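You operate a simulated robot arm through the tools that you are given. There is no shell and no other tool.

The job below is to be done with a simulated two-armed robot. You get a single attempt, and the scene is never put back.

TASK
Air the nook window till the mist is gone, then close it up.
Fine: free the latch before you wind the crank out; wind it shut with nothing in the gap, then latch it.

Only the result counts: the job must be done as asked and must still hold three seconds after the hand-in. Knocking over, shifting, dropping, spilling or breaking anything else fails it.

THE ROBOT
Two 7-joint arms with fingered hands on one trunk that stands fixed in place. Base frame: the origin is at the foot of the trunk, x ahead of it, y to its left, z up; the work surface is at about z = 800. Lengths are in mm, angles in rad, forces in N, time in s.
The left shoulder is at [66, 173, 1203], the right one opposite. With the tool pointing down near the work surface each hand reaches from about 100 to 760 mm from the base axis, measured 20 degrees to its own side. Payload 3.5 kg a hand.
The TCP of each hand is the grasp point between the finger pads, 30 mm short of the fingertips. In the tool frame z runs along the fingers and y along their closing line. The gripper opens to 104 mm; its body begins 35 mm behind the TCP. The gripper is a hand of 3 fingers: y runs from the thumb to the fingers, the wrist lies at [-15, -104, -178] in the tool frame, and closing takes about 1.5 s.
Orientation is told as [roll, pitch, yaw] about the base's x, y, z axes, in that order, counted from this pose: with the fingers straight down and the wrist toward the robot, the tool's x, y and z point along [0, 1, 0], [1, 0, 0] and [0, 0, -1] of the base frame.

THE INTERFACE
- The arms move only by the tool drive_tool. It takes "left_steps", "right_steps" or both (then of equal length, played together; a hand with none holds still); each is text: rows parted by semicolons, each of 7 numbers parted by spaces: the turn, a rotation vector about the tool's x, y, z in units of 120 degrees (1.0 is 120 degrees), then the shift along the tool's x, y, z in units of 100 mm (1.0 is 100 mm), then the gripper command, from -1 (shut) to 1 (fully open), values between in proportion. In form: ax ay az tx ty tz claw; .... A call has 1 to 20 rows; each row is the pose to reach, as a shift and turn from the pose commanded when the call began, along the tool's axes at that moment. A call with a number of a shift or a turn outside -1 to 1 is refused whole. A row lasts 0.2 s, in which the tool goes at most 50 mm and 0.15 rad; a call with a longer step from one row to the next is refused whole, and so is a gripper value outside its range. Where a pose cannot be reached the arm comes as near as it can. A force on the tool above 90 N (or 10 N above the force at the start of the call, whichever is more), or a blocked arm, ends the call early, and 0.2 s more pass. Each finger travels about 72 mm/s and halts on what it meets, pressing with about 29 N; the grip force reading is that of the motor and also rises with nothing between the fingers. The clock runs only during rows and for 0.2 s after the last one: add rows that repeat a pose to give the fingers time. The reply holds the time, the measured pose of the TCP, the force on the tool along the base axes, the opening and the grip force, in the units named above and with some noise, with the torque about the TCP (base axes, N m) and any sound that the robot's microphone picked up.
- Cameras (640 x 400 px; columns grow to the right, rows downward): "scene" is now at [149.4, -42, 1395.9]; the picture's right is [-0.47, -0.88, 0.00], its down [-0.37, 0.19, -0.91] and it looks along [0.80, -0.42, -0.42] (base axes); focal length 258 px, centre (320, 200). "left" rides on the left gripper at [-64, -94, -117] in its tool frame; the picture's right is [-0.72, -0.33, 0.61], its down [0.64, -0.65, 0.40] and it looks along [0.27, 0.68, 0.68] (tool axes); focal length 238 px, centre (320, 200). "right" rides on the right gripper at [64, -94, -117] in its tool frame; the picture's right is [-0.72, 0.33, -0.61], its down [-0.64, -0.65, 0.40] and it looks along [-0.27, 0.68, 0.68] (tool axes); focal length 238 px, centre (320, 200). There is no depth. A picture from a camera that has moved, and an enlarged one, comes with that camera's place and axes in the base frame and with its lens.
- grab_frame(camera): a new picture of that camera. No time passes.
- raise_lower(by): moves the trunk up (or, below 0, down) by that many mm; the arms and the scene camera ride with it, the base frame stays. It gives what a move gives, with no picture.
- hand_shape(shape, hand): the hand has 3 fingers and takes this shape, open, in about a second: jaw (thumb against the fingers, like two jaws); tri (thumb and two fingers); tip (a fingertip pinch); poke (one finger out to press); point (the index stretched); flat (the hand flat); cup (the hand cupped); fist (a fist). The gripper value then closes the fingers along that shape, each until it touches; the sizes above hold for jaw. It gives what a move gives, with no picture.
- aim_head(pan, tilt): turns the head with the scene camera to pan (to the left, within 1.501 rad either way) and tilt (down, from -0.506 to 1.204), counted from straight ahead of the robot (the tilt from the chest, where the trunk bows). It gives what a move gives.
- enlarge(camera, box): a new picture of the part [left, top, right, bottom] of that camera's present view, enlarged. No time passes.
- finish_job(): hands the job in; it is judged then, once.

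Nothing tells you positions but the pictures and the camera data. Unless the task says otherwise, let go and move clear before handing in.

The tools are called after "Request:" by a JSON object that holds its "op" and its "data". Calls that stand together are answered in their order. drive_tool: Moves the arms, as the interface text tells. Its arguments: {"type":"object","properties":{"left_steps":{"type":"string"},"right_steps":{"type":"string"}},"required":[]} The other tools are called the same way: raise_lower (by) moves the trunk up or down; hand_shape (shape, hand) gives the hand a shape; aim_head (pan, tilt) turns the head that bears the scene camera; grab_frame (camera) takes a picture; enlarge (camera, box) takes an enlarged picture of a part of a camera's view; finish_job () hands the job in.

At the start:

```text
clock: 0.0
left_eef_pos: [470.4, -55.0, 1262.9]
left_tool_rot: [0.0, -0.002, 0.001]
left_wrist_force: [0.4, 0.0, 0.1]
left_moment: [0.02, -0.01, 0.0]
left_finger_gap: 103.4
left_finger_force: 0.0
left_shape: jaw
right_eef_pos: [411.3, -391.5, 1212.1]
right_tool_rot: [0.001, 0.0, -0.001]
right_wrist_force: [-0.5, -0.1, -0.2]
right_moment: [0.01, -0.01, 0.0]
right_finger_gap: 103.9
right_finger_force: 0.0
right_shape: jaw
trunk travel left (down, up): [-300.0, 454.0]
head pan, tilt (commanded): [-0.487, 0.428]
```

scene: 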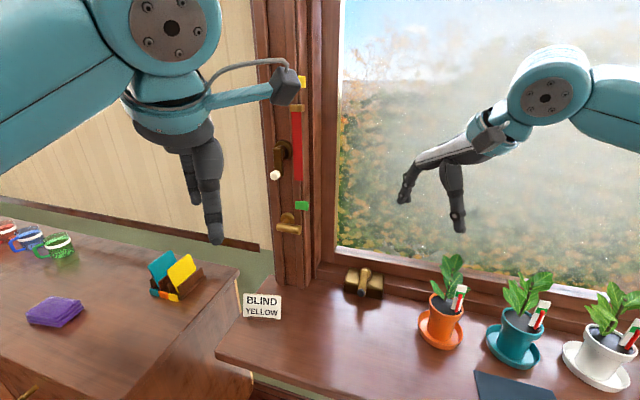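
right: 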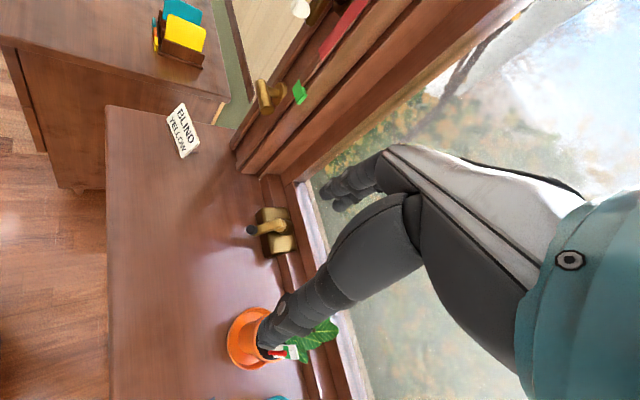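
left: 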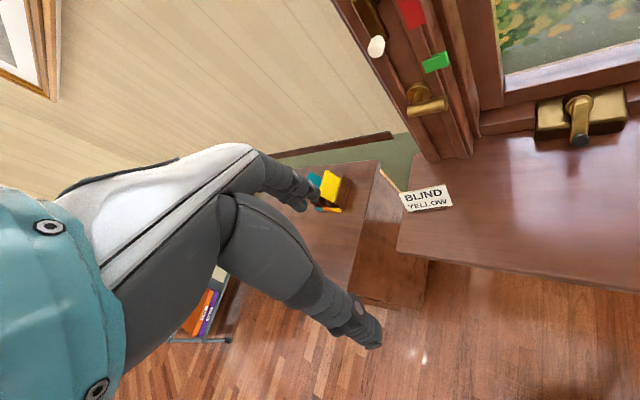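

I see a misted window with a wooden frame on the right, a brass crank on the sill, a brass latch handle on the left jamb, and a blind scale (red/green/yellow) with a note "BLIND YELLOW". I'll look closer before moving.

Request:
{"op": "enlarge", "data": {"camera": "scene", "box": [220, 50, 400, 162]}}

Request:
{"op": "enlarge", "data": {"camera": "scene", "box": [220, 180, 420, 330]}}

Request:
{"op": "enlarge", "data": {"camera": "left", "box": [330, 0, 640, 220]}}

Request:
{"op": "enlarge", "data": {"camera": "scene", "box": [400, 240, 640, 400]}}

Request:
{"op": "enlarge", "data": {"camera": "right", "box": [160, 50, 420, 280]}}

```text
3.56 times, centred on (310, 106) of scene
camera zoom: at [149.4, -42.0, 1395.9], right [-0.47, -0.88, 0.0], down [-0.37, 0.19, -0.91], along [0.8, -0.42, -0.42], focal length 919 px, centre (356, 534)
```

zoom: 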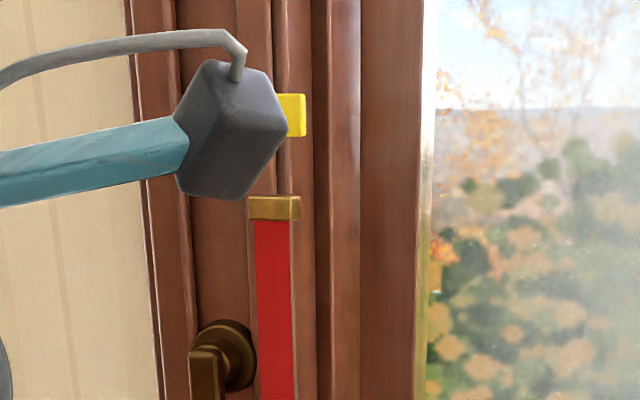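

```text
2.67 times, centred on (320, 255) of scene
camera zoom: at [149.4, -42.0, 1395.9], right [-0.47, -0.88, 0.0], down [-0.37, 0.19, -0.91], along [0.8, -0.42, -0.42], focal length 689 px, centre (320, 53)
```

zoom: 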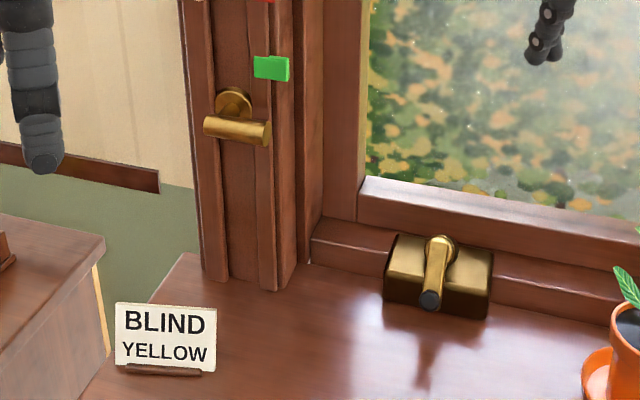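

```text
1.82 times, centred on (485, 110) of left
camera zoom: at [375.5, -119.9, 1381.0], right [-0.33, -0.72, -0.61], down [-0.65, 0.64, -0.4], along [0.68, 0.27, -0.68], focal length 433 px, centre (20, 364)
```

zoom: 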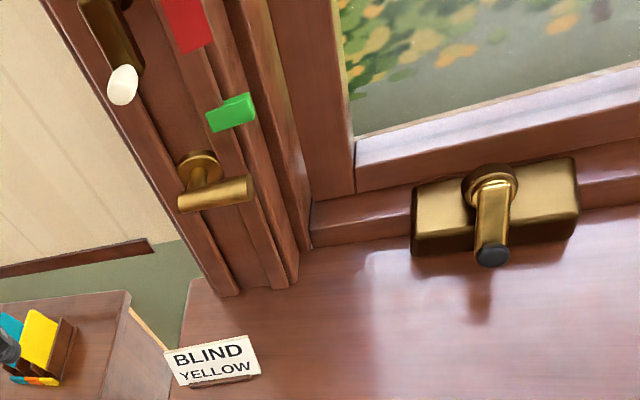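

```text
2.50 times, centred on (520, 320) of scene
camera zoom: at [149.4, -42.0, 1395.9], right [-0.47, -0.88, 0.0], down [-0.37, 0.19, -0.91], along [0.8, -0.42, -0.42], focal length 646 px, centre (-180, -100)
```

zoom: 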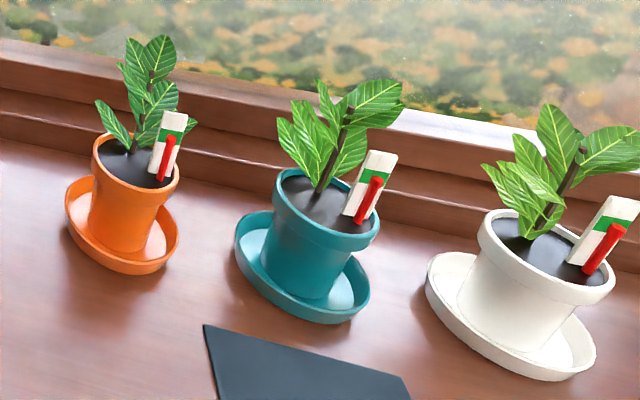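

```text
1.74 times, centred on (290, 165) of right
camera zoom: at [317.1, -326.6, 1328.4], right [0.33, -0.72, 0.61], down [-0.65, -0.64, -0.4], along [0.68, -0.27, -0.68], focal length 414 px, centre (372, 261)
```

zoom: 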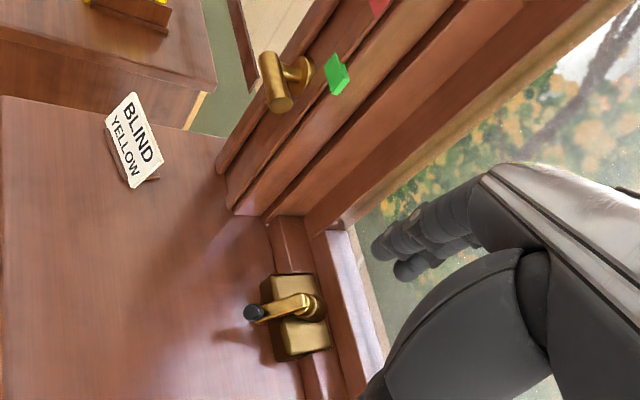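

I see two handles on the left jamb (a T-shaped brass one and a lever with a white knob), plus a red slider strip with green and yellow marks. I'll look around with the head before deciding which one is the latch.

Request:
{"op": "aim_head", "data": {"pan": -0.3, "tilt": 0.1}}

Request:
{"op": "grab_frame", "data": {"camera": "scene"}}

```text
clock: 0.8
left_eef_pos: [470.1, -53.8, 1263.4]
left_tool_rot: [-0.001, 0.0, 0.0]
left_wrist_force: [-0.3, 0.7, -0.2]
left_moment: [-0.01, 0.0, 0.01]
left_finger_gap: 103.6
left_finger_force: 0.1
left_shape: jaw
right_eef_pos: [411.8, -390.5, 1212.0]
right_tool_rot: [-0.001, 0.0, 0.001]
right_wrist_force: [0.4, 0.4, -0.1]
right_moment: [-0.01, -0.02, -0.02]
right_finger_gap: 103.6
right_finger_force: 0.1
right_shape: jaw
trunk travel left (down, up): [-300.0, 454.0]
head pan, tilt (commanded): [-0.3, 0.099]
```

```text
taken
camera scene: at [155.8, -26.1, 1426.4], right [-0.3, -0.96, 0.0], down [-0.1, 0.03, -0.99], along [0.95, -0.29, -0.1], focal length 258 px, centre (320, 200)
```

scene: 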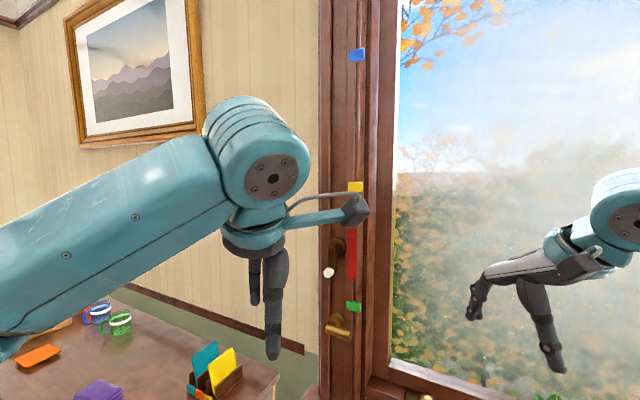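

The jamb with both handles seems to be at around x 760, y -262, and the crank around (632, -455, 870). The window plane is turned relative to the robot. I'll survey the rest of the room.

Request:
{"op": "aim_head", "data": {"pan": -1.0, "tilt": 0.3}}

Request:
{"op": "grab_frame", "data": {"camera": "scene"}}

Request:
{"op": "aim_head", "data": {"pan": -0.7, "tilt": -0.3}}

Request:
{"op": "grab_frame", "data": {"camera": "scene"}}

Request:
{"op": "aim_head", "data": {"pan": 0.4, "tilt": 0.3}}

Request:
{"op": "grab_frame", "data": {"camera": "scene"}}

```text
clock: 1.9
left_eef_pos: [471.0, -54.8, 1262.9]
left_tool_rot: [0.001, 0.001, 0.001]
left_wrist_force: [0.5, 0.6, 0.5]
left_moment: [-0.04, 0.01, -0.02]
left_finger_gap: 103.7
left_finger_force: 0.1
left_shape: jaw
right_eef_pos: [412.2, -390.4, 1212.2]
right_tool_rot: [0.001, -0.001, 0.0]
right_wrist_force: [0.0, -0.8, -0.1]
right_moment: [0.0, -0.03, 0.02]
right_finger_gap: 103.6
right_finger_force: 0.1
right_shape: jaw
trunk travel left (down, up): [-300.0, 454.0]
head pan, tilt (commanded): [-1.0, 0.3]
```

```text
taken
camera scene: at [118.4, -77.4, 1407.8], right [-0.84, -0.54, 0.0], down [-0.16, 0.25, -0.96], along [0.52, -0.8, -0.3], focal length 258 px, centre (320, 200)
```

scene: 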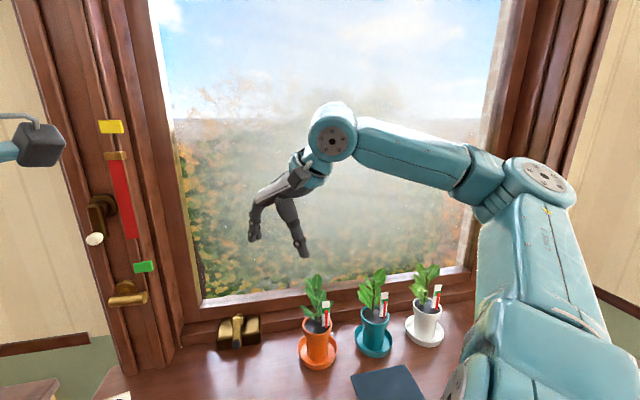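

```text
clock: 2.9
left_eef_pos: [470.8, -55.1, 1263.0]
left_tool_rot: [0.001, 0.001, 0.003]
left_wrist_force: [0.9, 1.2, -0.4]
left_moment: [0.0, 0.0, -0.02]
left_finger_gap: 103.8
left_finger_force: 0.0
left_shape: jaw
right_eef_pos: [411.2, -390.2, 1212.6]
right_tool_rot: [-0.001, 0.0, -0.001]
right_wrist_force: [-0.3, 0.4, -0.6]
right_moment: [-0.01, 0.0, -0.03]
right_finger_gap: 103.8
right_finger_force: 0.0
right_shape: jaw
trunk travel left (down, up): [-300.0, 454.0]
head pan, tilt (commanded): [-0.7, -0.3]
```

```text
taken
camera scene: at [128.0, -49.6, 1461.0], right [-0.64, -0.76, 0.0], down [0.23, -0.19, -0.96], along [0.73, -0.62, 0.29], focal length 258 px, centre (320, 200)
```

scene: 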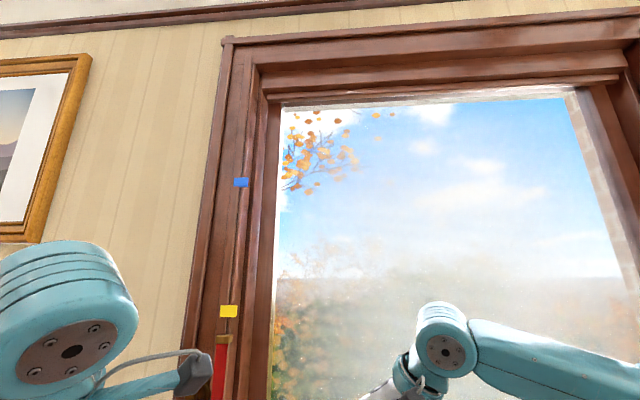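

```text
clock: 4.2
left_eef_pos: [470.8, -55.1, 1262.8]
left_tool_rot: [0.0, 0.001, 0.003]
left_wrist_force: [-1.4, -0.2, 0.0]
left_moment: [-0.01, 0.0, 0.03]
left_finger_gap: 103.6
left_finger_force: 0.1
left_shape: jaw
right_eef_pos: [411.9, -390.7, 1212.0]
right_tool_rot: [0.0, 0.001, -0.001]
right_wrist_force: [-0.3, -0.3, 0.5]
right_moment: [0.03, 0.02, 0.04]
right_finger_gap: 103.8
right_finger_force: 0.1
right_shape: jaw
trunk travel left (down, up): [-300.0, 454.0]
head pan, tilt (commanded): [0.4, 0.3]
```

```text
taken
camera scene: at [153.9, 37.4, 1407.9], right [0.39, -0.92, 0.0], down [-0.27, -0.11, -0.96], along [0.88, 0.37, -0.3], focal length 258 px, centre (320, 200)
```

scene: 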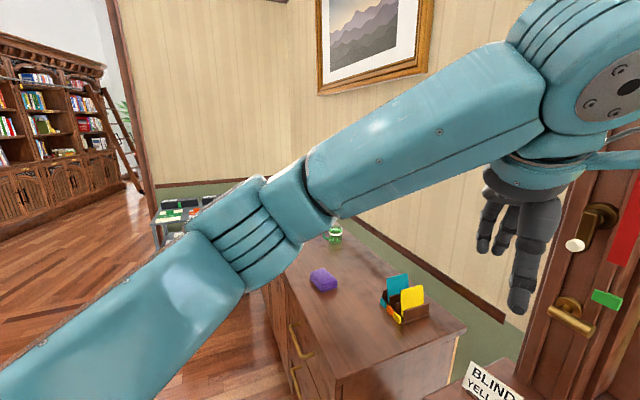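

The window is a full casement with its hinge side probably at the right, a blind gauge on the left jamb (blue/yellow/green marks with a small crank), the T-handle that I take to be the latch, and a crank on the sill. I'll take close-ups of each to find out the geometry.

Request:
{"op": "aim_head", "data": {"pan": -0.65, "tilt": 0.45}}

Request:
{"op": "grab_frame", "data": {"camera": "scene"}}

Request:
{"op": "enlarge", "data": {"camera": "left", "box": [370, 50, 470, 112]}}

Request:
{"op": "enlarge", "data": {"camera": "left", "box": [520, 70, 640, 145]}}

Request:
{"op": "enlarge", "data": {"camera": "right", "box": [220, 190, 320, 252]}}

Request:
{"op": "enlarge", "data": {"camera": "right", "box": [230, 60, 330, 122]}}

```text
clock: 5.5
left_eef_pos: [470.0, -55.1, 1263.5]
left_tool_rot: [0.001, 0.0, 0.001]
left_wrist_force: [-0.3, 0.2, 0.1]
left_moment: [0.0, 0.01, -0.04]
left_finger_gap: 103.6
left_finger_force: 0.0
left_shape: jaw
right_eef_pos: [412.3, -390.6, 1212.0]
right_tool_rot: [0.001, 0.0, -0.001]
right_wrist_force: [0.2, -0.5, -0.8]
right_moment: [0.02, 0.0, 0.02]
right_finger_gap: 103.5
right_finger_force: 0.0
right_shape: jaw
trunk travel left (down, up): [-300.0, 454.0]
head pan, tilt (commanded): [-0.649, 0.45]
```

```text
taken
camera scene: at [141.1, -54.4, 1393.9], right [-0.6, -0.8, 0.0], down [-0.35, 0.26, -0.9], along [0.72, -0.54, -0.44], focal length 258 px, centre (320, 200)
```

scene: 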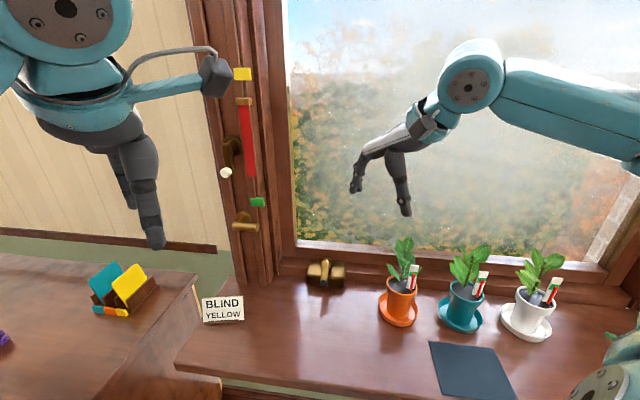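

```text
6.40 times, centred on (420, 81) of left
camera zoom: at [375.5, -119.9, 1381.0], right [-0.33, -0.72, -0.61], down [-0.65, 0.64, -0.4], along [0.68, 0.27, -0.68], focal length 1525 px, centre (-320, 962)
```

zoom: 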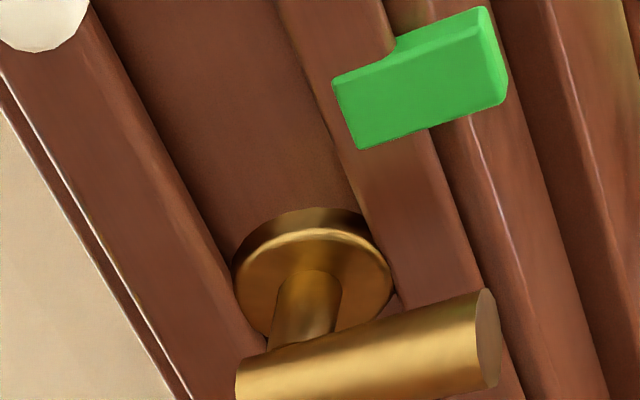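

```text
5.33 times, centred on (580, 108) of left
camera zoom: at [375.5, -119.9, 1381.0], right [-0.33, -0.72, -0.61], down [-0.65, 0.64, -0.4], along [0.68, 0.27, -0.68], focal length 1271 px, centre (-1067, 693)
```

zoom: 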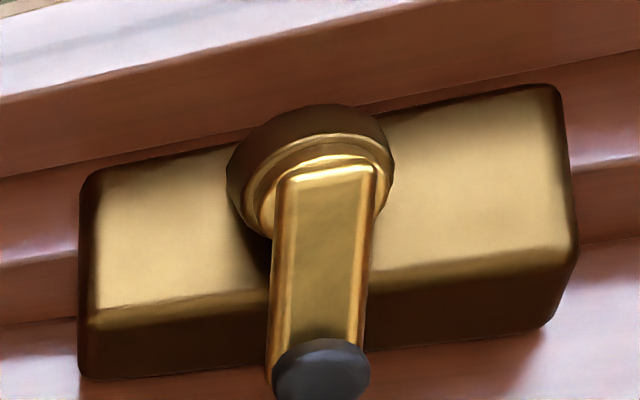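

```text
6.40 times, centred on (270, 221) of right
camera zoom: at [317.1, -326.5, 1328.4], right [0.33, -0.72, 0.61], down [-0.65, -0.64, -0.4], along [0.68, -0.27, -0.68], focal length 1525 px, centre (640, 66)
```

zoom: 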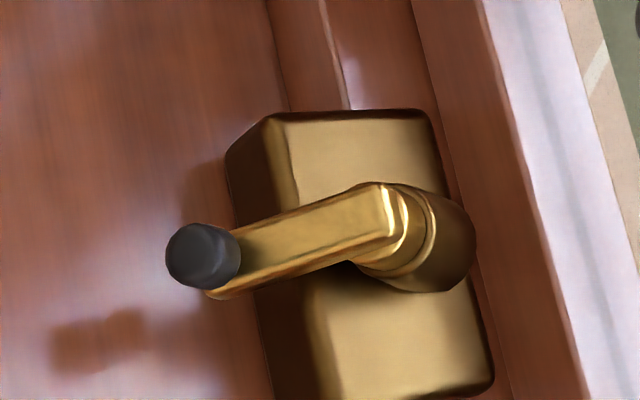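

```text
6.40 times, centred on (280, 91) of right
camera zoom: at [317.1, -326.5, 1328.4], right [0.33, -0.72, 0.61], down [-0.65, -0.64, -0.4], along [0.68, -0.27, -0.68], focal length 1525 px, centre (576, 898)
```

zoom: 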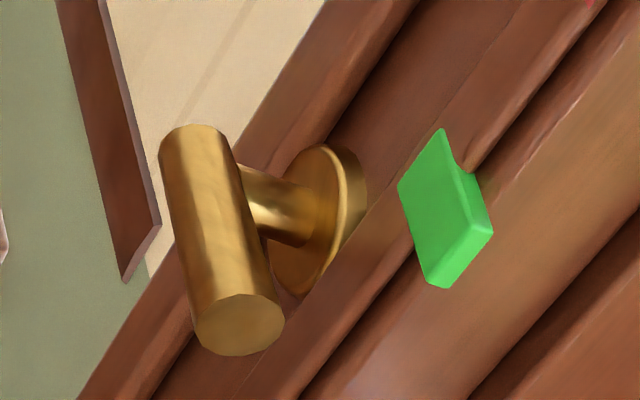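

The lever handle's bar runs about from (726,-225,1045) to (687,-270,1041), and the crank knob is near (574,-397,868). I'll take high-zoom views from the head camera as a third angle.

Request:
{"op": "enlarge", "data": {"camera": "scene", "box": [280, 245, 370, 301]}}

Request:
{"op": "enlarge", "data": {"camera": "scene", "box": [200, 60, 300, 122]}}

Request:
{"op": "enlarge", "data": {"camera": "scene", "box": [200, 120, 320, 260]}}

Request:
{"op": "enlarge", "data": {"camera": "scene", "box": [360, 220, 640, 400]}}

```text
7.11 times, centred on (325, 273) of scene
camera zoom: at [141.1, -54.4, 1393.9], right [-0.6, -0.8, 0.0], down [-0.35, 0.26, -0.9], along [0.72, -0.54, -0.44], focal length 1837 px, centre (284, -319)
```

zoom: 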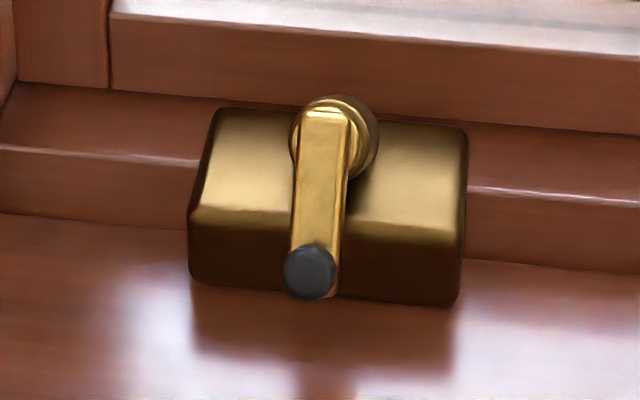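

```text
6.40 times, centred on (250, 91) of scene
camera zoom: at [141.1, -54.4, 1393.9], right [-0.6, -0.8, 0.0], down [-0.35, 0.26, -0.9], along [0.72, -0.54, -0.44], focal length 1654 px, centre (768, 898)
```

zoom: 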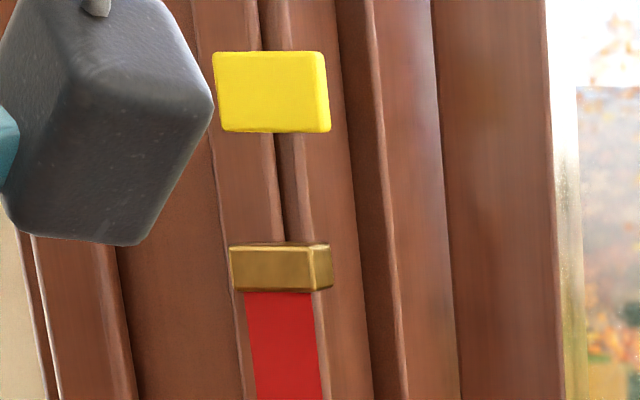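

```text
2.86 times, centred on (260, 190) of scene
camera zoom: at [141.1, -54.4, 1393.9], right [-0.6, -0.8, 0.0], down [-0.35, 0.26, -0.9], along [0.72, -0.54, -0.44], focal length 738 px, centre (491, 229)
```

zoom: 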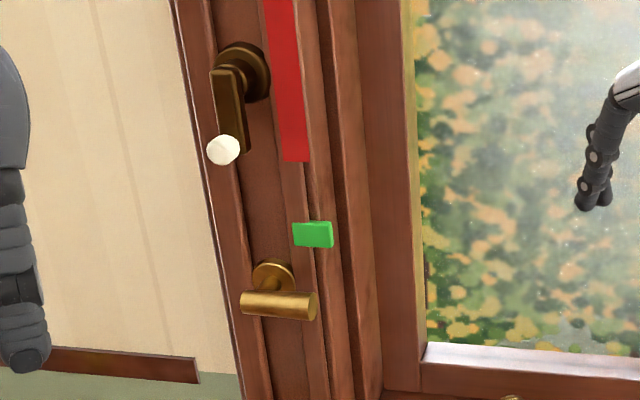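

```text
2.22 times, centred on (500, 310) of scene
camera zoom: at [141.1, -54.4, 1393.9], right [-0.6, -0.8, 0.0], down [-0.35, 0.26, -0.9], along [0.72, -0.54, -0.44], focal length 574 px, centre (-80, -44)
```

zoom: 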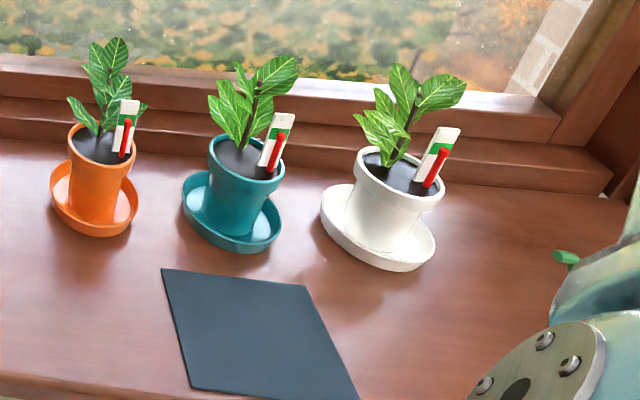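

The crank hub axis looks tilted inward and upward at about 40°, with the arm hanging down toward the room, and the latch lever points toward the window. I'll back the left arm away as an observer, turned toward the window, and set the right hand to the poke shape.

Request:
{"op": "drive_tool", "data": {"left_steps": "0 0 0.06 0.2 -0.2 0 1; 0 0 0.12 0.4 -0.4 0 1; 0 0 0.18 0.6 -0.6 0 1; 0 0 0.24 0.8 -0.8 0 1; 0 0 0.29 1 -1 0 1"}}

Request:
{"op": "hand_shape", "data": {"hand": "right", "shape": "poke"}}

Request:
{"op": "grab_frame", "data": {"camera": "right"}}

Request:
{"op": "grab_frame", "data": {"camera": "left"}}

Request:
{"op": "grab_frame", "data": {"camera": "scene"}}

```text
clock: 6.7
left_eef_pos: [370.8, 45.9, 1261.9]
left_tool_rot: [-0.001, 0.0, -0.609]
left_wrist_force: [1.0, -0.9, -0.2]
left_moment: [-0.03, 0.01, 0.0]
left_finger_gap: 103.6
left_finger_force: 0.0
left_shape: jaw
right_eef_pos: [413.1, -390.9, 1213.0]
right_tool_rot: [-0.001, 0.0, 0.0]
right_wrist_force: [-0.5, 0.1, 0.3]
right_moment: [-0.01, -0.01, 0.02]
right_finger_gap: 103.6
right_finger_force: 0.1
right_shape: jaw
trunk travel left (down, up): [-300.0, 454.0]
head pan, tilt (commanded): [-0.649, 0.45]
```

```text
clock: 7.6
left_eef_pos: [372.7, 43.9, 1260.5]
left_tool_rot: [0.002, 0.0, -0.605]
left_wrist_force: [0.1, -0.5, 0.2]
left_moment: [0.0, -0.01, 0.0]
left_finger_gap: 103.6
left_finger_force: 0.1
left_shape: jaw
right_eef_pos: [411.9, -388.9, 1212.7]
right_tool_rot: [0.001, 0.0, -0.001]
right_wrist_force: [-0.2, 0.6, -0.3]
right_moment: [0.03, -0.01, 0.01]
right_finger_gap: 0.1
right_finger_force: 0.1
right_shape: poke
trunk travel left (down, up): [-300.0, 454.0]
head pan, tilt (commanded): [-0.649, 0.45]
```

```text
taken
camera right: at [317.1, -326.6, 1328.4], right [0.33, -0.72, 0.61], down [-0.65, -0.64, -0.4], along [0.68, -0.27, -0.68], focal length 238 px, centre (320, 200)
```

right: 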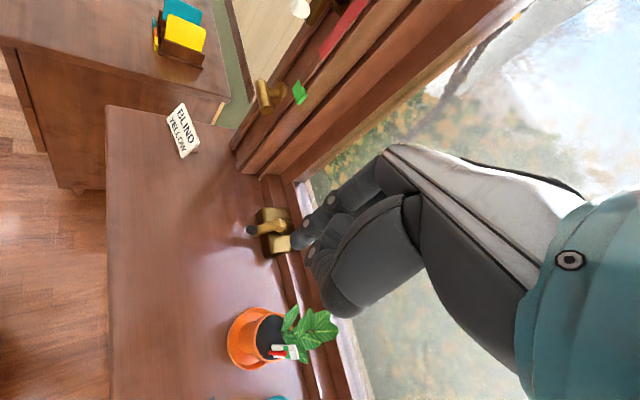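

```text
taken
camera left: at [257.0, 44.5, 1379.6], right [-0.68, -0.41, -0.61], down [-0.17, 0.9, -0.4], along [0.71, -0.17, -0.68], focal length 238 px, centre (320, 200)
```

left: 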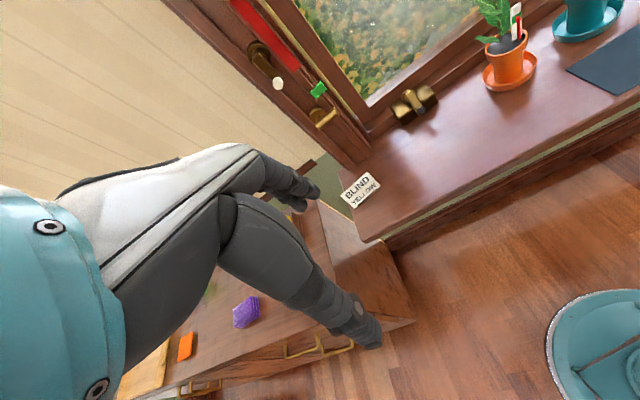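

```text
taken
camera scene: at [141.0, -54.5, 1393.9], right [-0.6, -0.8, 0.0], down [-0.35, 0.26, -0.9], along [0.72, -0.54, -0.44], focal length 258 px, centre (320, 200)
```

scene: 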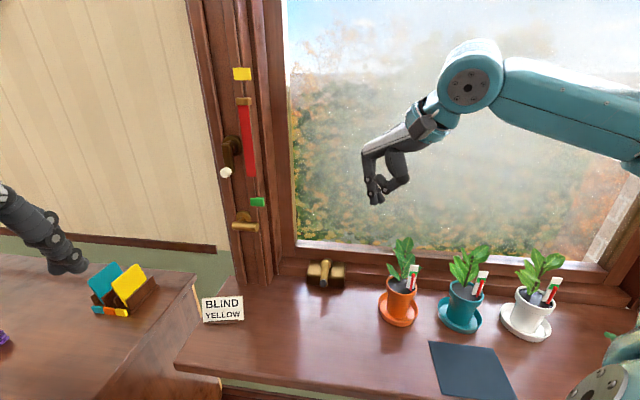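

The left arm is clear and the right hand now shows one finger out. I'll zoom in to locate that fingertip relative to the tool point.

Request:
{"op": "enlarge", "data": {"camera": "scene", "box": [340, 100, 460, 220]}}

Request:
{"op": "enlarge", "data": {"camera": "right", "box": [270, 150, 450, 330]}}

Request:
{"op": "enlarge", "data": {"camera": "left", "box": [230, 20, 450, 150]}}

Request:
{"op": "enlarge", "data": {"camera": "left", "box": [385, 75, 445, 125]}}

Request:
{"op": "enlarge", "data": {"camera": "left", "box": [295, 75, 355, 137]}}

```text
3.33 times, centred on (400, 160) of scene
camera zoom: at [141.0, -54.5, 1393.9], right [-0.6, -0.8, 0.0], down [-0.35, 0.26, -0.9], along [0.72, -0.54, -0.44], focal length 861 px, centre (53, 333)
```

zoom: 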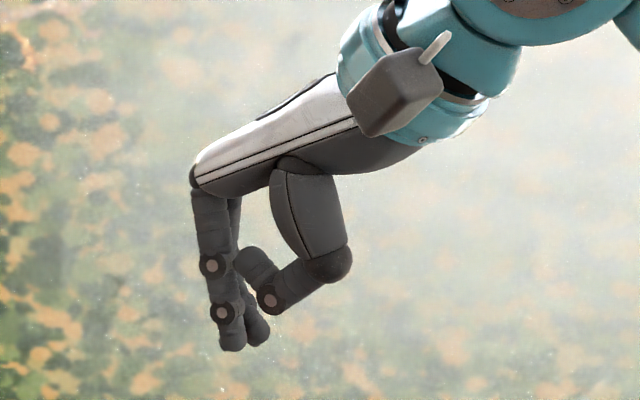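

```text
2.22 times, centred on (360, 240) of right
camera zoom: at [317.1, -326.6, 1328.4], right [0.33, -0.72, 0.61], down [-0.65, -0.64, -0.4], along [0.68, -0.27, -0.68], focal length 530 px, centre (231, 111)
```

zoom: 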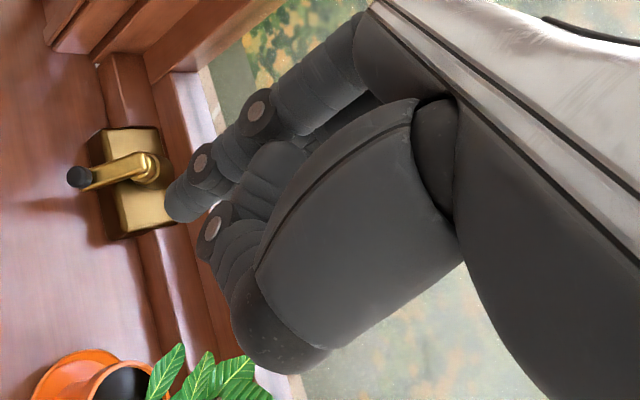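

```text
2.91 times, centred on (340, 85) of left
camera zoom: at [257.0, 44.5, 1379.6], right [-0.68, -0.41, -0.61], down [-0.17, 0.9, -0.4], along [0.71, -0.17, -0.68], focal length 693 px, centre (262, 534)
```

zoom: 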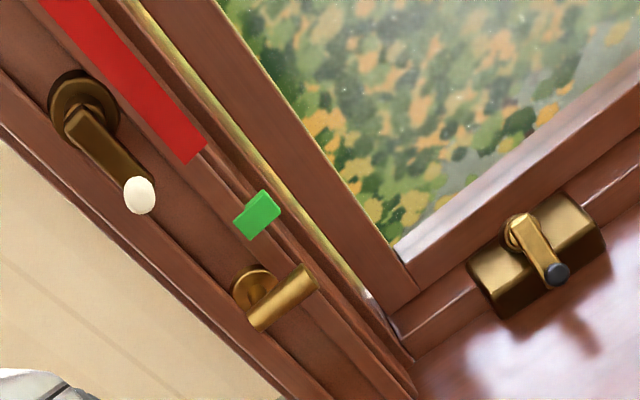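

```text
8.00 times, centred on (415, 100) of left
camera zoom: at [257.0, 44.5, 1379.6], right [-0.68, -0.41, -0.61], down [-0.17, 0.9, -0.4], along [0.71, -0.17, -0.68], focal length 1907 px, centre (-440, 1000)
```

zoom: 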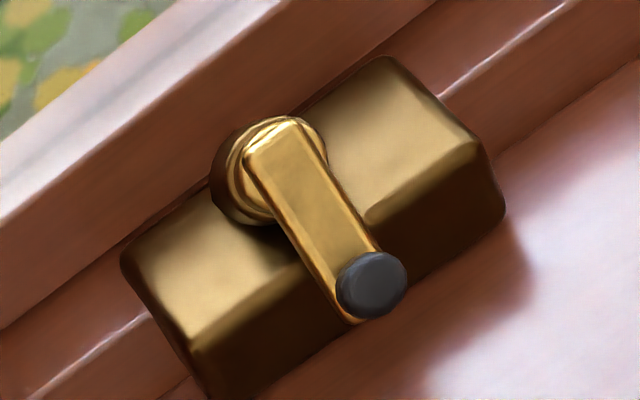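

```text
6.45 times, centred on (325, 106) of left
camera zoom: at [257.0, 44.5, 1379.6], right [-0.68, -0.41, -0.61], down [-0.17, 0.9, -0.4], along [0.71, -0.17, -0.68], focal length 1538 px, centre (288, 806)
```

zoom: 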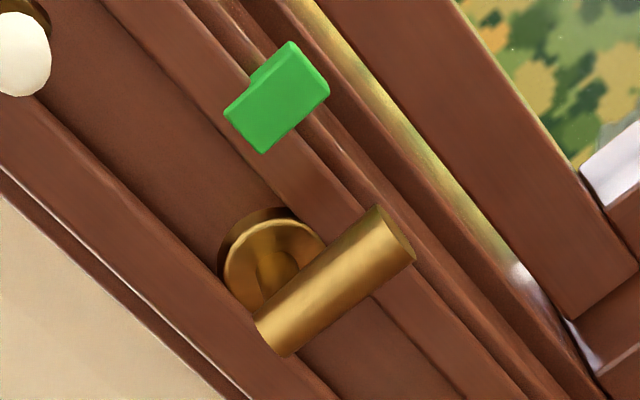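

The lever's pivot is near (o≈713, w≈-345, z≈1041) in window axes with the lever about 50 mm long pointing to the window, and the window is turned about -45°. I'll turn the right hand toward the window and bring it toward the latch in free space.

Request:
{"op": "drive_tool", "data": {"right_steps": "0 0 0.0625 0.17 0.17 0 -1; 0 0 0.125 0.34 0.34 0 -1; 0 0 0.1875 0.5 0.5 0 -1; 0 0 0.25 0.67 0.67 0 -1; 0 0 0.3125 0.84 0.84 0 -1; 0 0 0.375 1 1 0 -1"}}

Request:
{"op": "grab_frame", "data": {"camera": "right"}}

Request:
{"op": "grab_frame", "data": {"camera": "scene"}}

```text
clock: 9.0
left_eef_pos: [372.5, 44.4, 1260.3]
left_tool_rot: [-0.001, 0.002, -0.605]
left_wrist_force: [0.6, 0.2, -0.4]
left_moment: [0.0, 0.02, 0.0]
left_finger_gap: 103.8
left_finger_force: 0.1
left_shape: jaw
right_eef_pos: [513.3, -291.1, 1209.8]
right_tool_rot: [0.0, -0.001, -0.789]
right_wrist_force: [-0.1, -0.2, -0.8]
right_moment: [-0.01, 0.01, 0.02]
right_finger_gap: 0.1
right_finger_force: 0.2
right_shape: poke
trunk travel left (down, up): [-300.0, 454.0]
head pan, tilt (commanded): [-0.649, 0.45]
```

```text
taken
camera right: at [491.3, -180.0, 1326.9], right [-0.28, -0.74, 0.61], down [-0.91, 0.01, -0.4], along [0.29, -0.67, -0.68], focal length 238 px, centre (320, 200)
```

right: 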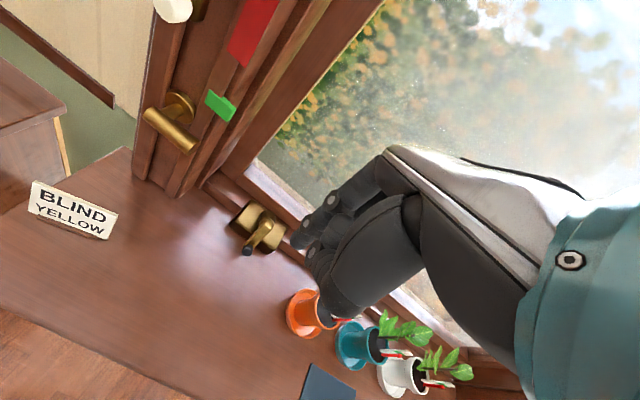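

```text
taken
camera scene: at [142.3, -54.8, 1393.6], right [-0.6, -0.8, 0.0], down [-0.35, 0.26, -0.9], along [0.72, -0.54, -0.44], focal length 258 px, centre (320, 200)
```

scene: 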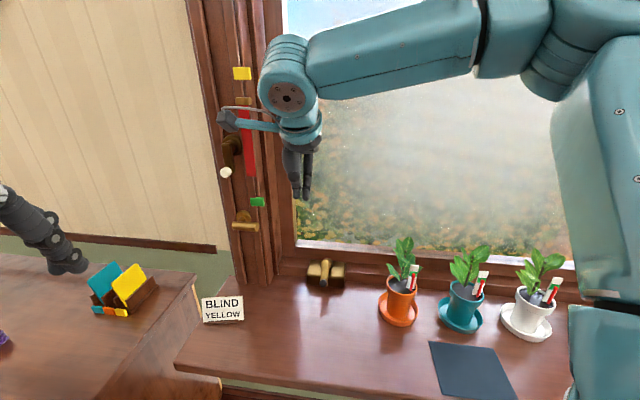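

The right hand is yawed parallel to the window normal. I'll take more close-ups from this new angle to improve the estimates of latch and crank.

Request:
{"op": "enlarge", "data": {"camera": "right", "box": [220, 190, 300, 265]}}

Request:
{"op": "enlarge", "data": {"camera": "right", "box": [120, 70, 260, 170]}}

Request:
{"op": "enlarge", "data": {"camera": "right", "box": [280, 150, 400, 250]}}

Request:
{"op": "enlarge", "data": {"camera": "scene", "box": [260, 130, 340, 210]}}

```text
5.33 times, centred on (260, 228) of right
camera zoom: at [491.3, -180.0, 1326.9], right [-0.28, -0.74, 0.61], down [-0.91, 0.01, -0.4], along [0.29, -0.67, -0.68], focal length 1271 px, centre (640, 53)
```

zoom: 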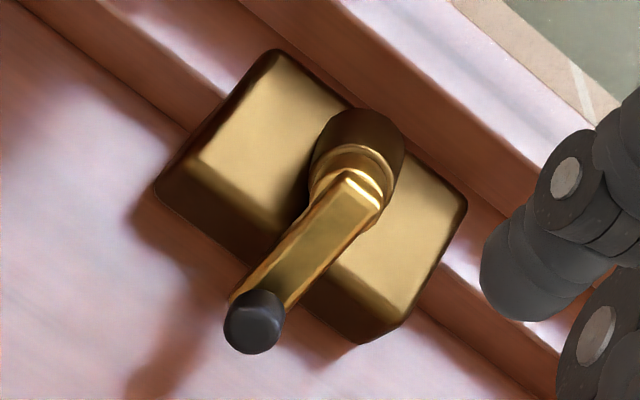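

```text
4.00 times, centred on (190, 120) of right
camera zoom: at [491.3, -180.0, 1326.9], right [-0.28, -0.74, 0.61], down [-0.91, 0.01, -0.4], along [0.29, -0.67, -0.68], focal length 953 px, centre (840, 520)
```

zoom: 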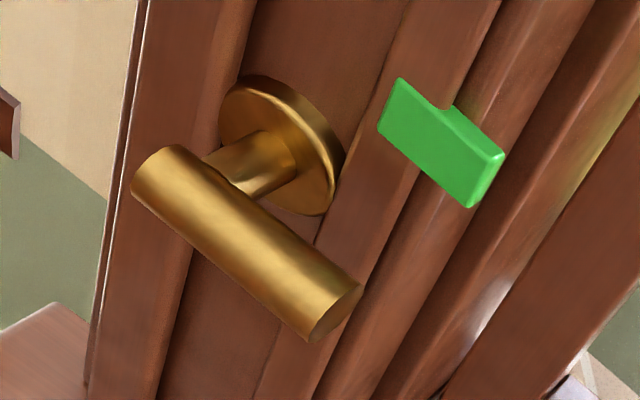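

```text
4.00 times, centred on (340, 200) of right
camera zoom: at [491.3, -180.0, 1326.9], right [-0.28, -0.74, 0.61], down [-0.91, 0.01, -0.4], along [0.29, -0.67, -0.68], focal length 953 px, centre (240, 200)
```

zoom: 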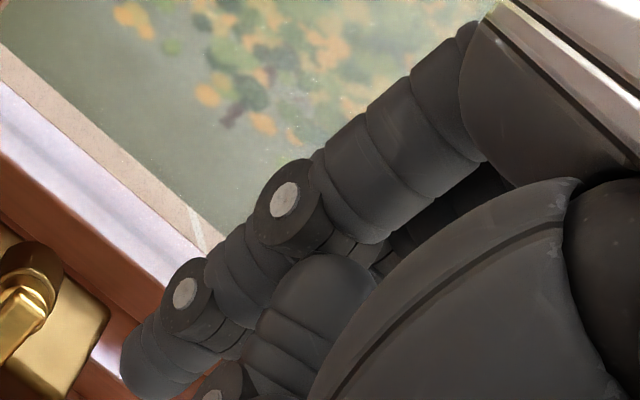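

```text
5.00 times, centred on (300, 170) of scene
camera zoom: at [142.3, -54.8, 1393.6], right [-0.6, -0.8, 0.0], down [-0.35, 0.26, -0.9], along [0.72, -0.54, -0.44], focal length 1292 px, centre (420, 350)
```

zoom: 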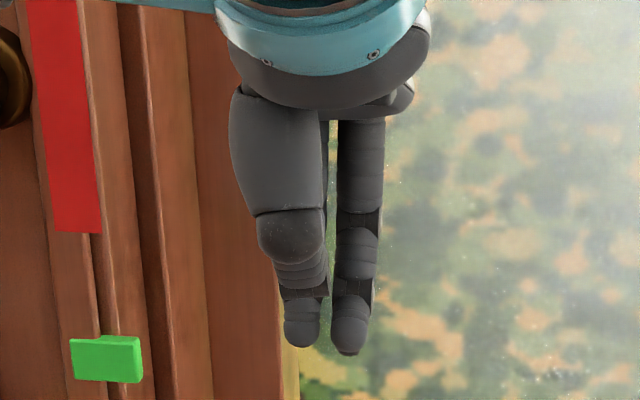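

The lever pivot and the crank axis are now well estimated (crank axis tilted about 41° upward, radius about 52 mm). Next I pitch the right hand so the finger points straight at the window and slide it toward the latch, staying well clear of it.

Request:
{"op": "drive_tool", "data": {"right_steps": "-0.068 0 0 0.09 0 0.055 -1; -0.136 0 0 0.18 0 0.11 -1; -0.204 0 0 0.27 0 0.165 -1; -0.272 0 0 0.36 0 0.22 -1; -0.34 0 0 0.45 0 0.275 -1; -0.408 0 0 0.54 0 0.33 -1; -0.476 0 0 0.63 0 0.385 -1; -0.544 0 0 0.72 0 0.44 -1; -0.612 0 0 0.81 0 0.495 -1; -0.68 0 0 0.9 0 0.55 -1; -0.75 0 0 1 0 0.6 -1"}}

Request:
{"op": "grab_frame", "data": {"camera": "right"}}

Request:
{"op": "grab_frame", "data": {"camera": "scene"}}

Request:
{"op": "grab_frame", "data": {"camera": "left"}}

```text
clock: 11.4
left_eef_pos: [371.2, 44.8, 1261.7]
left_tool_rot: [0.0, -0.001, -0.605]
left_wrist_force: [-0.1, 0.6, -0.2]
left_moment: [0.02, 0.0, 0.01]
left_finger_gap: 103.8
left_finger_force: 0.1
left_shape: jaw
right_eef_pos: [620.3, -309.3, 1232.6]
right_tool_rot: [-1.231, -1.563, 0.454]
right_wrist_force: [0.6, 0.1, -0.9]
right_moment: [0.03, 0.02, 0.0]
right_finger_gap: 0.0
right_finger_force: 0.1
right_shape: poke
right hand out of reach, approached as far as the arm can: row 6, 7, 8, 9, 10, 11
trunk travel left (down, up): [-300.0, 454.0]
head pan, tilt (commanded): [-0.649, 0.45]
```

```text
taken
camera right: at [580.6, -182.5, 1139.1], right [-0.94, -0.08, 0.33], down [-0.16, -0.74, -0.65], along [0.3, -0.66, 0.68], focal length 238 px, centre (320, 200)
```

right: 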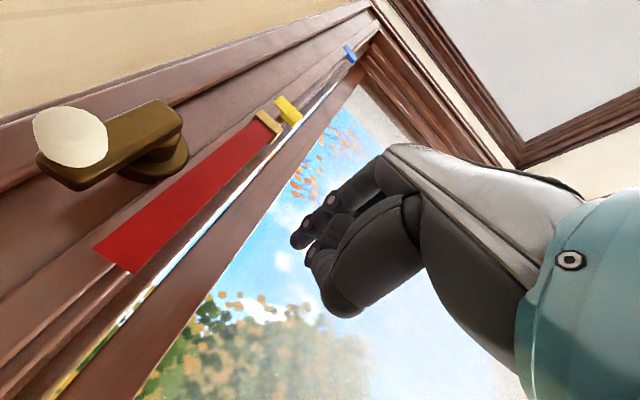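

```text
taken
camera scene: at [140.9, -54.4, 1393.9], right [-0.6, -0.8, 0.0], down [-0.35, 0.26, -0.9], along [0.72, -0.54, -0.44], focal length 258 px, centre (320, 200)
```

scene: 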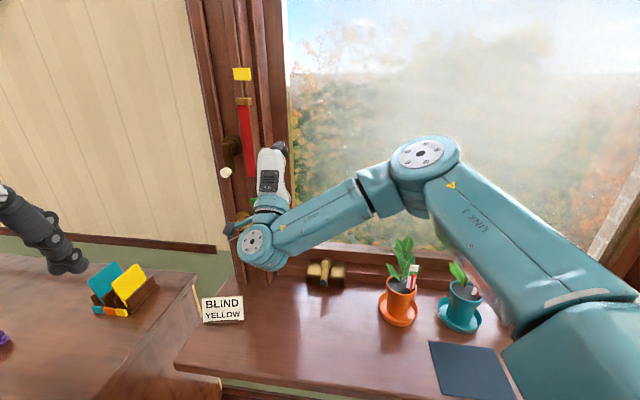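

```text
taken
camera left: at [256.8, 44.7, 1379.6], right [-0.68, -0.41, -0.61], down [-0.17, 0.9, -0.4], along [0.71, -0.17, -0.68], focal length 238 px, centre (320, 200)
```

left: 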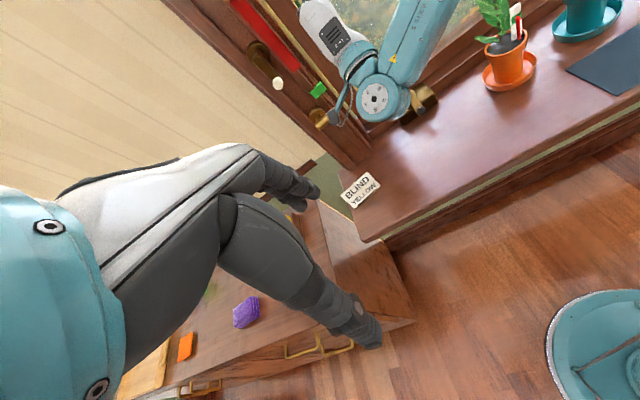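

The straight-on pose with the wrist below was out of reach (the arm stopped short at (620,-309,1233)), though nothing was touched. I'll roll the hand a quarter turn so that the wrist sits toward the robot side, which is a more natural reach.

Request:
{"op": "drive_tool", "data": {"right_steps": "0 0 -0.068 0 0 -0.05 -1; 0 0 -0.136 0 0 -0.1 -1; 0 0 -0.204 0 0 -0.15 -1; 0 0 -0.272 0 0 -0.2 -1; 0 0 -0.34 0 0 -0.25 -1; 0 0 -0.408 0 0 -0.3 -1; 0 0 -0.476 0 0 -0.3 -1; 0 0 -0.544 0 0 -0.3 -1; 0 0 -0.612 0 0 -0.3 -1; 0 0 -0.68 0 0 -0.3 -1; 0 0 -0.75 0 0 -0.3 -1; 0 0 -0.75 0 0 -0.3 -1; 0 0 -0.75 0 0 -0.3 -1; 0 0 -0.75 0 0 -0.3 -1"}}

Request:
{"op": "grab_frame", "data": {"camera": "right"}}

Request:
{"op": "grab_frame", "data": {"camera": "scene"}}

```text
clock: 14.4
left_eef_pos: [371.9, 44.8, 1261.4]
left_tool_rot: [0.0, 0.0, -0.606]
left_wrist_force: [0.8, 0.2, 0.0]
left_moment: [0.01, -0.01, 0.01]
left_finger_gap: 103.6
left_finger_force: 0.1
left_shape: jaw
right_eef_pos: [597.8, -287.9, 1231.6]
right_tool_rot: [-1.572, -0.001, 0.787]
right_wrist_force: [-0.6, 0.7, 0.1]
right_moment: [-0.01, 0.02, -0.02]
right_finger_gap: 0.0
right_finger_force: 0.0
right_shape: poke
trunk travel left (down, up): [-300.0, 454.0]
head pan, tilt (commanded): [-0.649, 0.45]
```

```text
taken
camera right: at [448.4, -272.3, 1168.6], right [-0.2, 0.66, 0.72], down [-0.18, -0.75, 0.64], along [0.96, 0.0, 0.27], focal length 238 px, centre (320, 200)
```

right: 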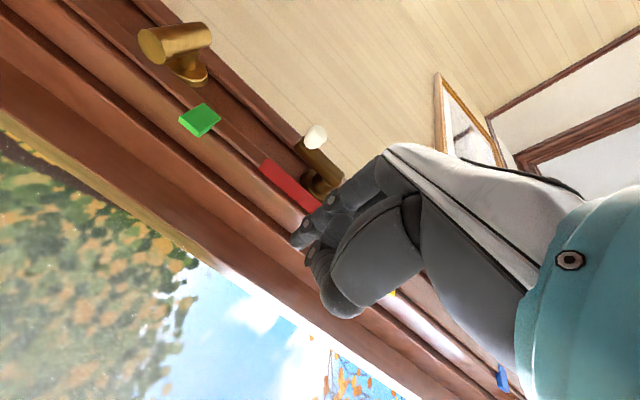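

```text
taken
camera scene: at [141.1, -54.5, 1393.9], right [-0.6, -0.8, 0.0], down [-0.35, 0.26, -0.9], along [0.72, -0.54, -0.44], focal length 258 px, centre (320, 200)
```

scene: 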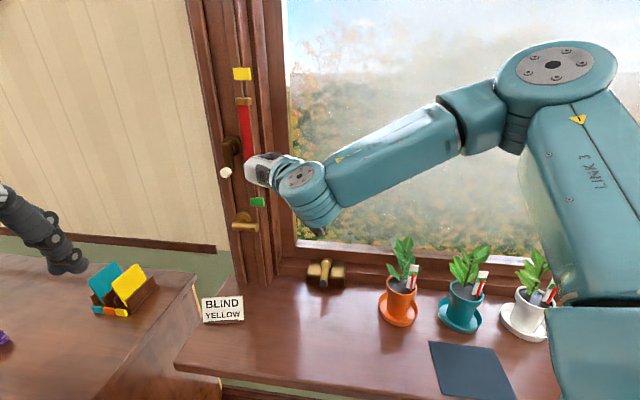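

The hand now points at the window with a comfortable arm posture, at (598,-288,1232). The white blind knob sits near z≈1201 left of the hand, so I go straight down first and keep clear of it.

Request:
{"op": "drive_tool", "data": {"right_steps": "0 0 0 0.25 0 -0.1 -1; 0 0 0 0.5 0 -0.2 -1; 0 0 0 0.75 0 -0.3 -1; 0 0 0 1 0 -0.3 -1"}}

Request:
{"op": "grab_frame", "data": {"camera": "right"}}

Request:
{"op": "grab_frame", "data": {"camera": "left"}}

Request:
{"op": "grab_frame", "data": {"camera": "scene"}}

```text
clock: 15.4
left_eef_pos: [372.7, 43.9, 1260.4]
left_tool_rot: [0.001, 0.001, -0.606]
left_wrist_force: [0.7, -0.2, -0.1]
left_moment: [-0.03, 0.01, -0.02]
left_finger_gap: 103.8
left_finger_force: 0.0
left_shape: jaw
right_eef_pos: [576.7, -268.6, 1132.1]
right_tool_rot: [-1.569, -0.002, 0.786]
right_wrist_force: [-0.1, 0.2, -0.8]
right_moment: [-0.01, -0.01, 0.01]
right_finger_gap: 0.0
right_finger_force: 0.0
right_shape: poke
trunk travel left (down, up): [-300.0, 454.0]
head pan, tilt (commanded): [-0.649, 0.45]
```

```text
taken
camera right: at [427.1, -251.7, 1067.7], right [-0.2, 0.66, 0.72], down [-0.18, -0.75, 0.64], along [0.96, 0.0, 0.27], focal length 238 px, centre (320, 200)
```

right: 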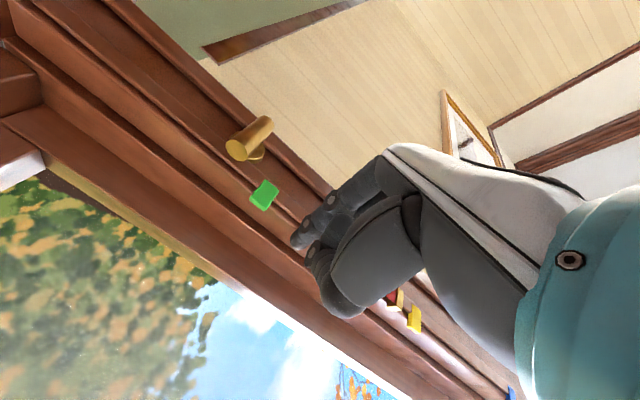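

```text
taken
camera left: at [257.3, 44.5, 1379.4], right [-0.68, -0.41, -0.61], down [-0.17, 0.9, -0.4], along [0.71, -0.17, -0.68], focal length 238 px, centre (320, 200)
```

left: 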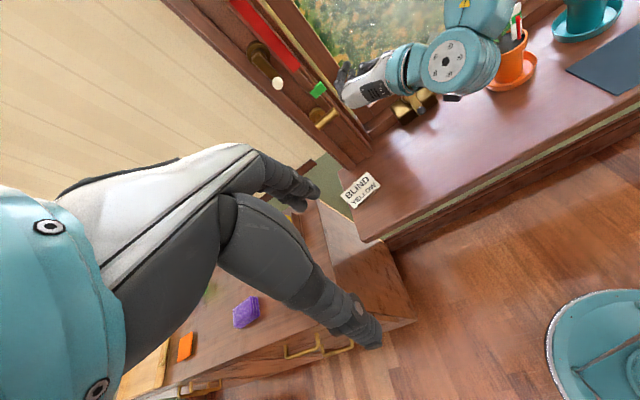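

```text
taken
camera scene: at [141.4, -54.7, 1393.8], right [-0.6, -0.8, 0.0], down [-0.35, 0.26, -0.9], along [0.72, -0.54, -0.44], focal length 258 px, centre (320, 200)
```

scene: 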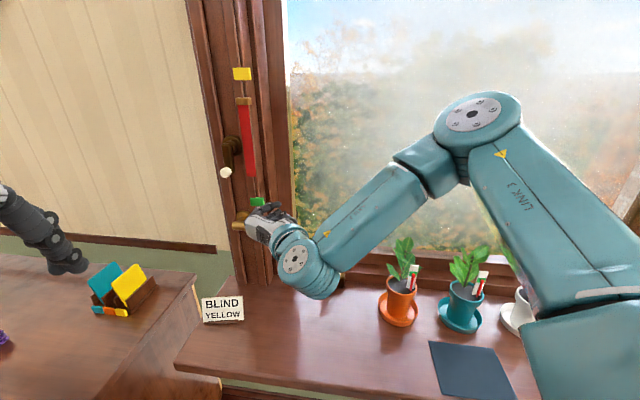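

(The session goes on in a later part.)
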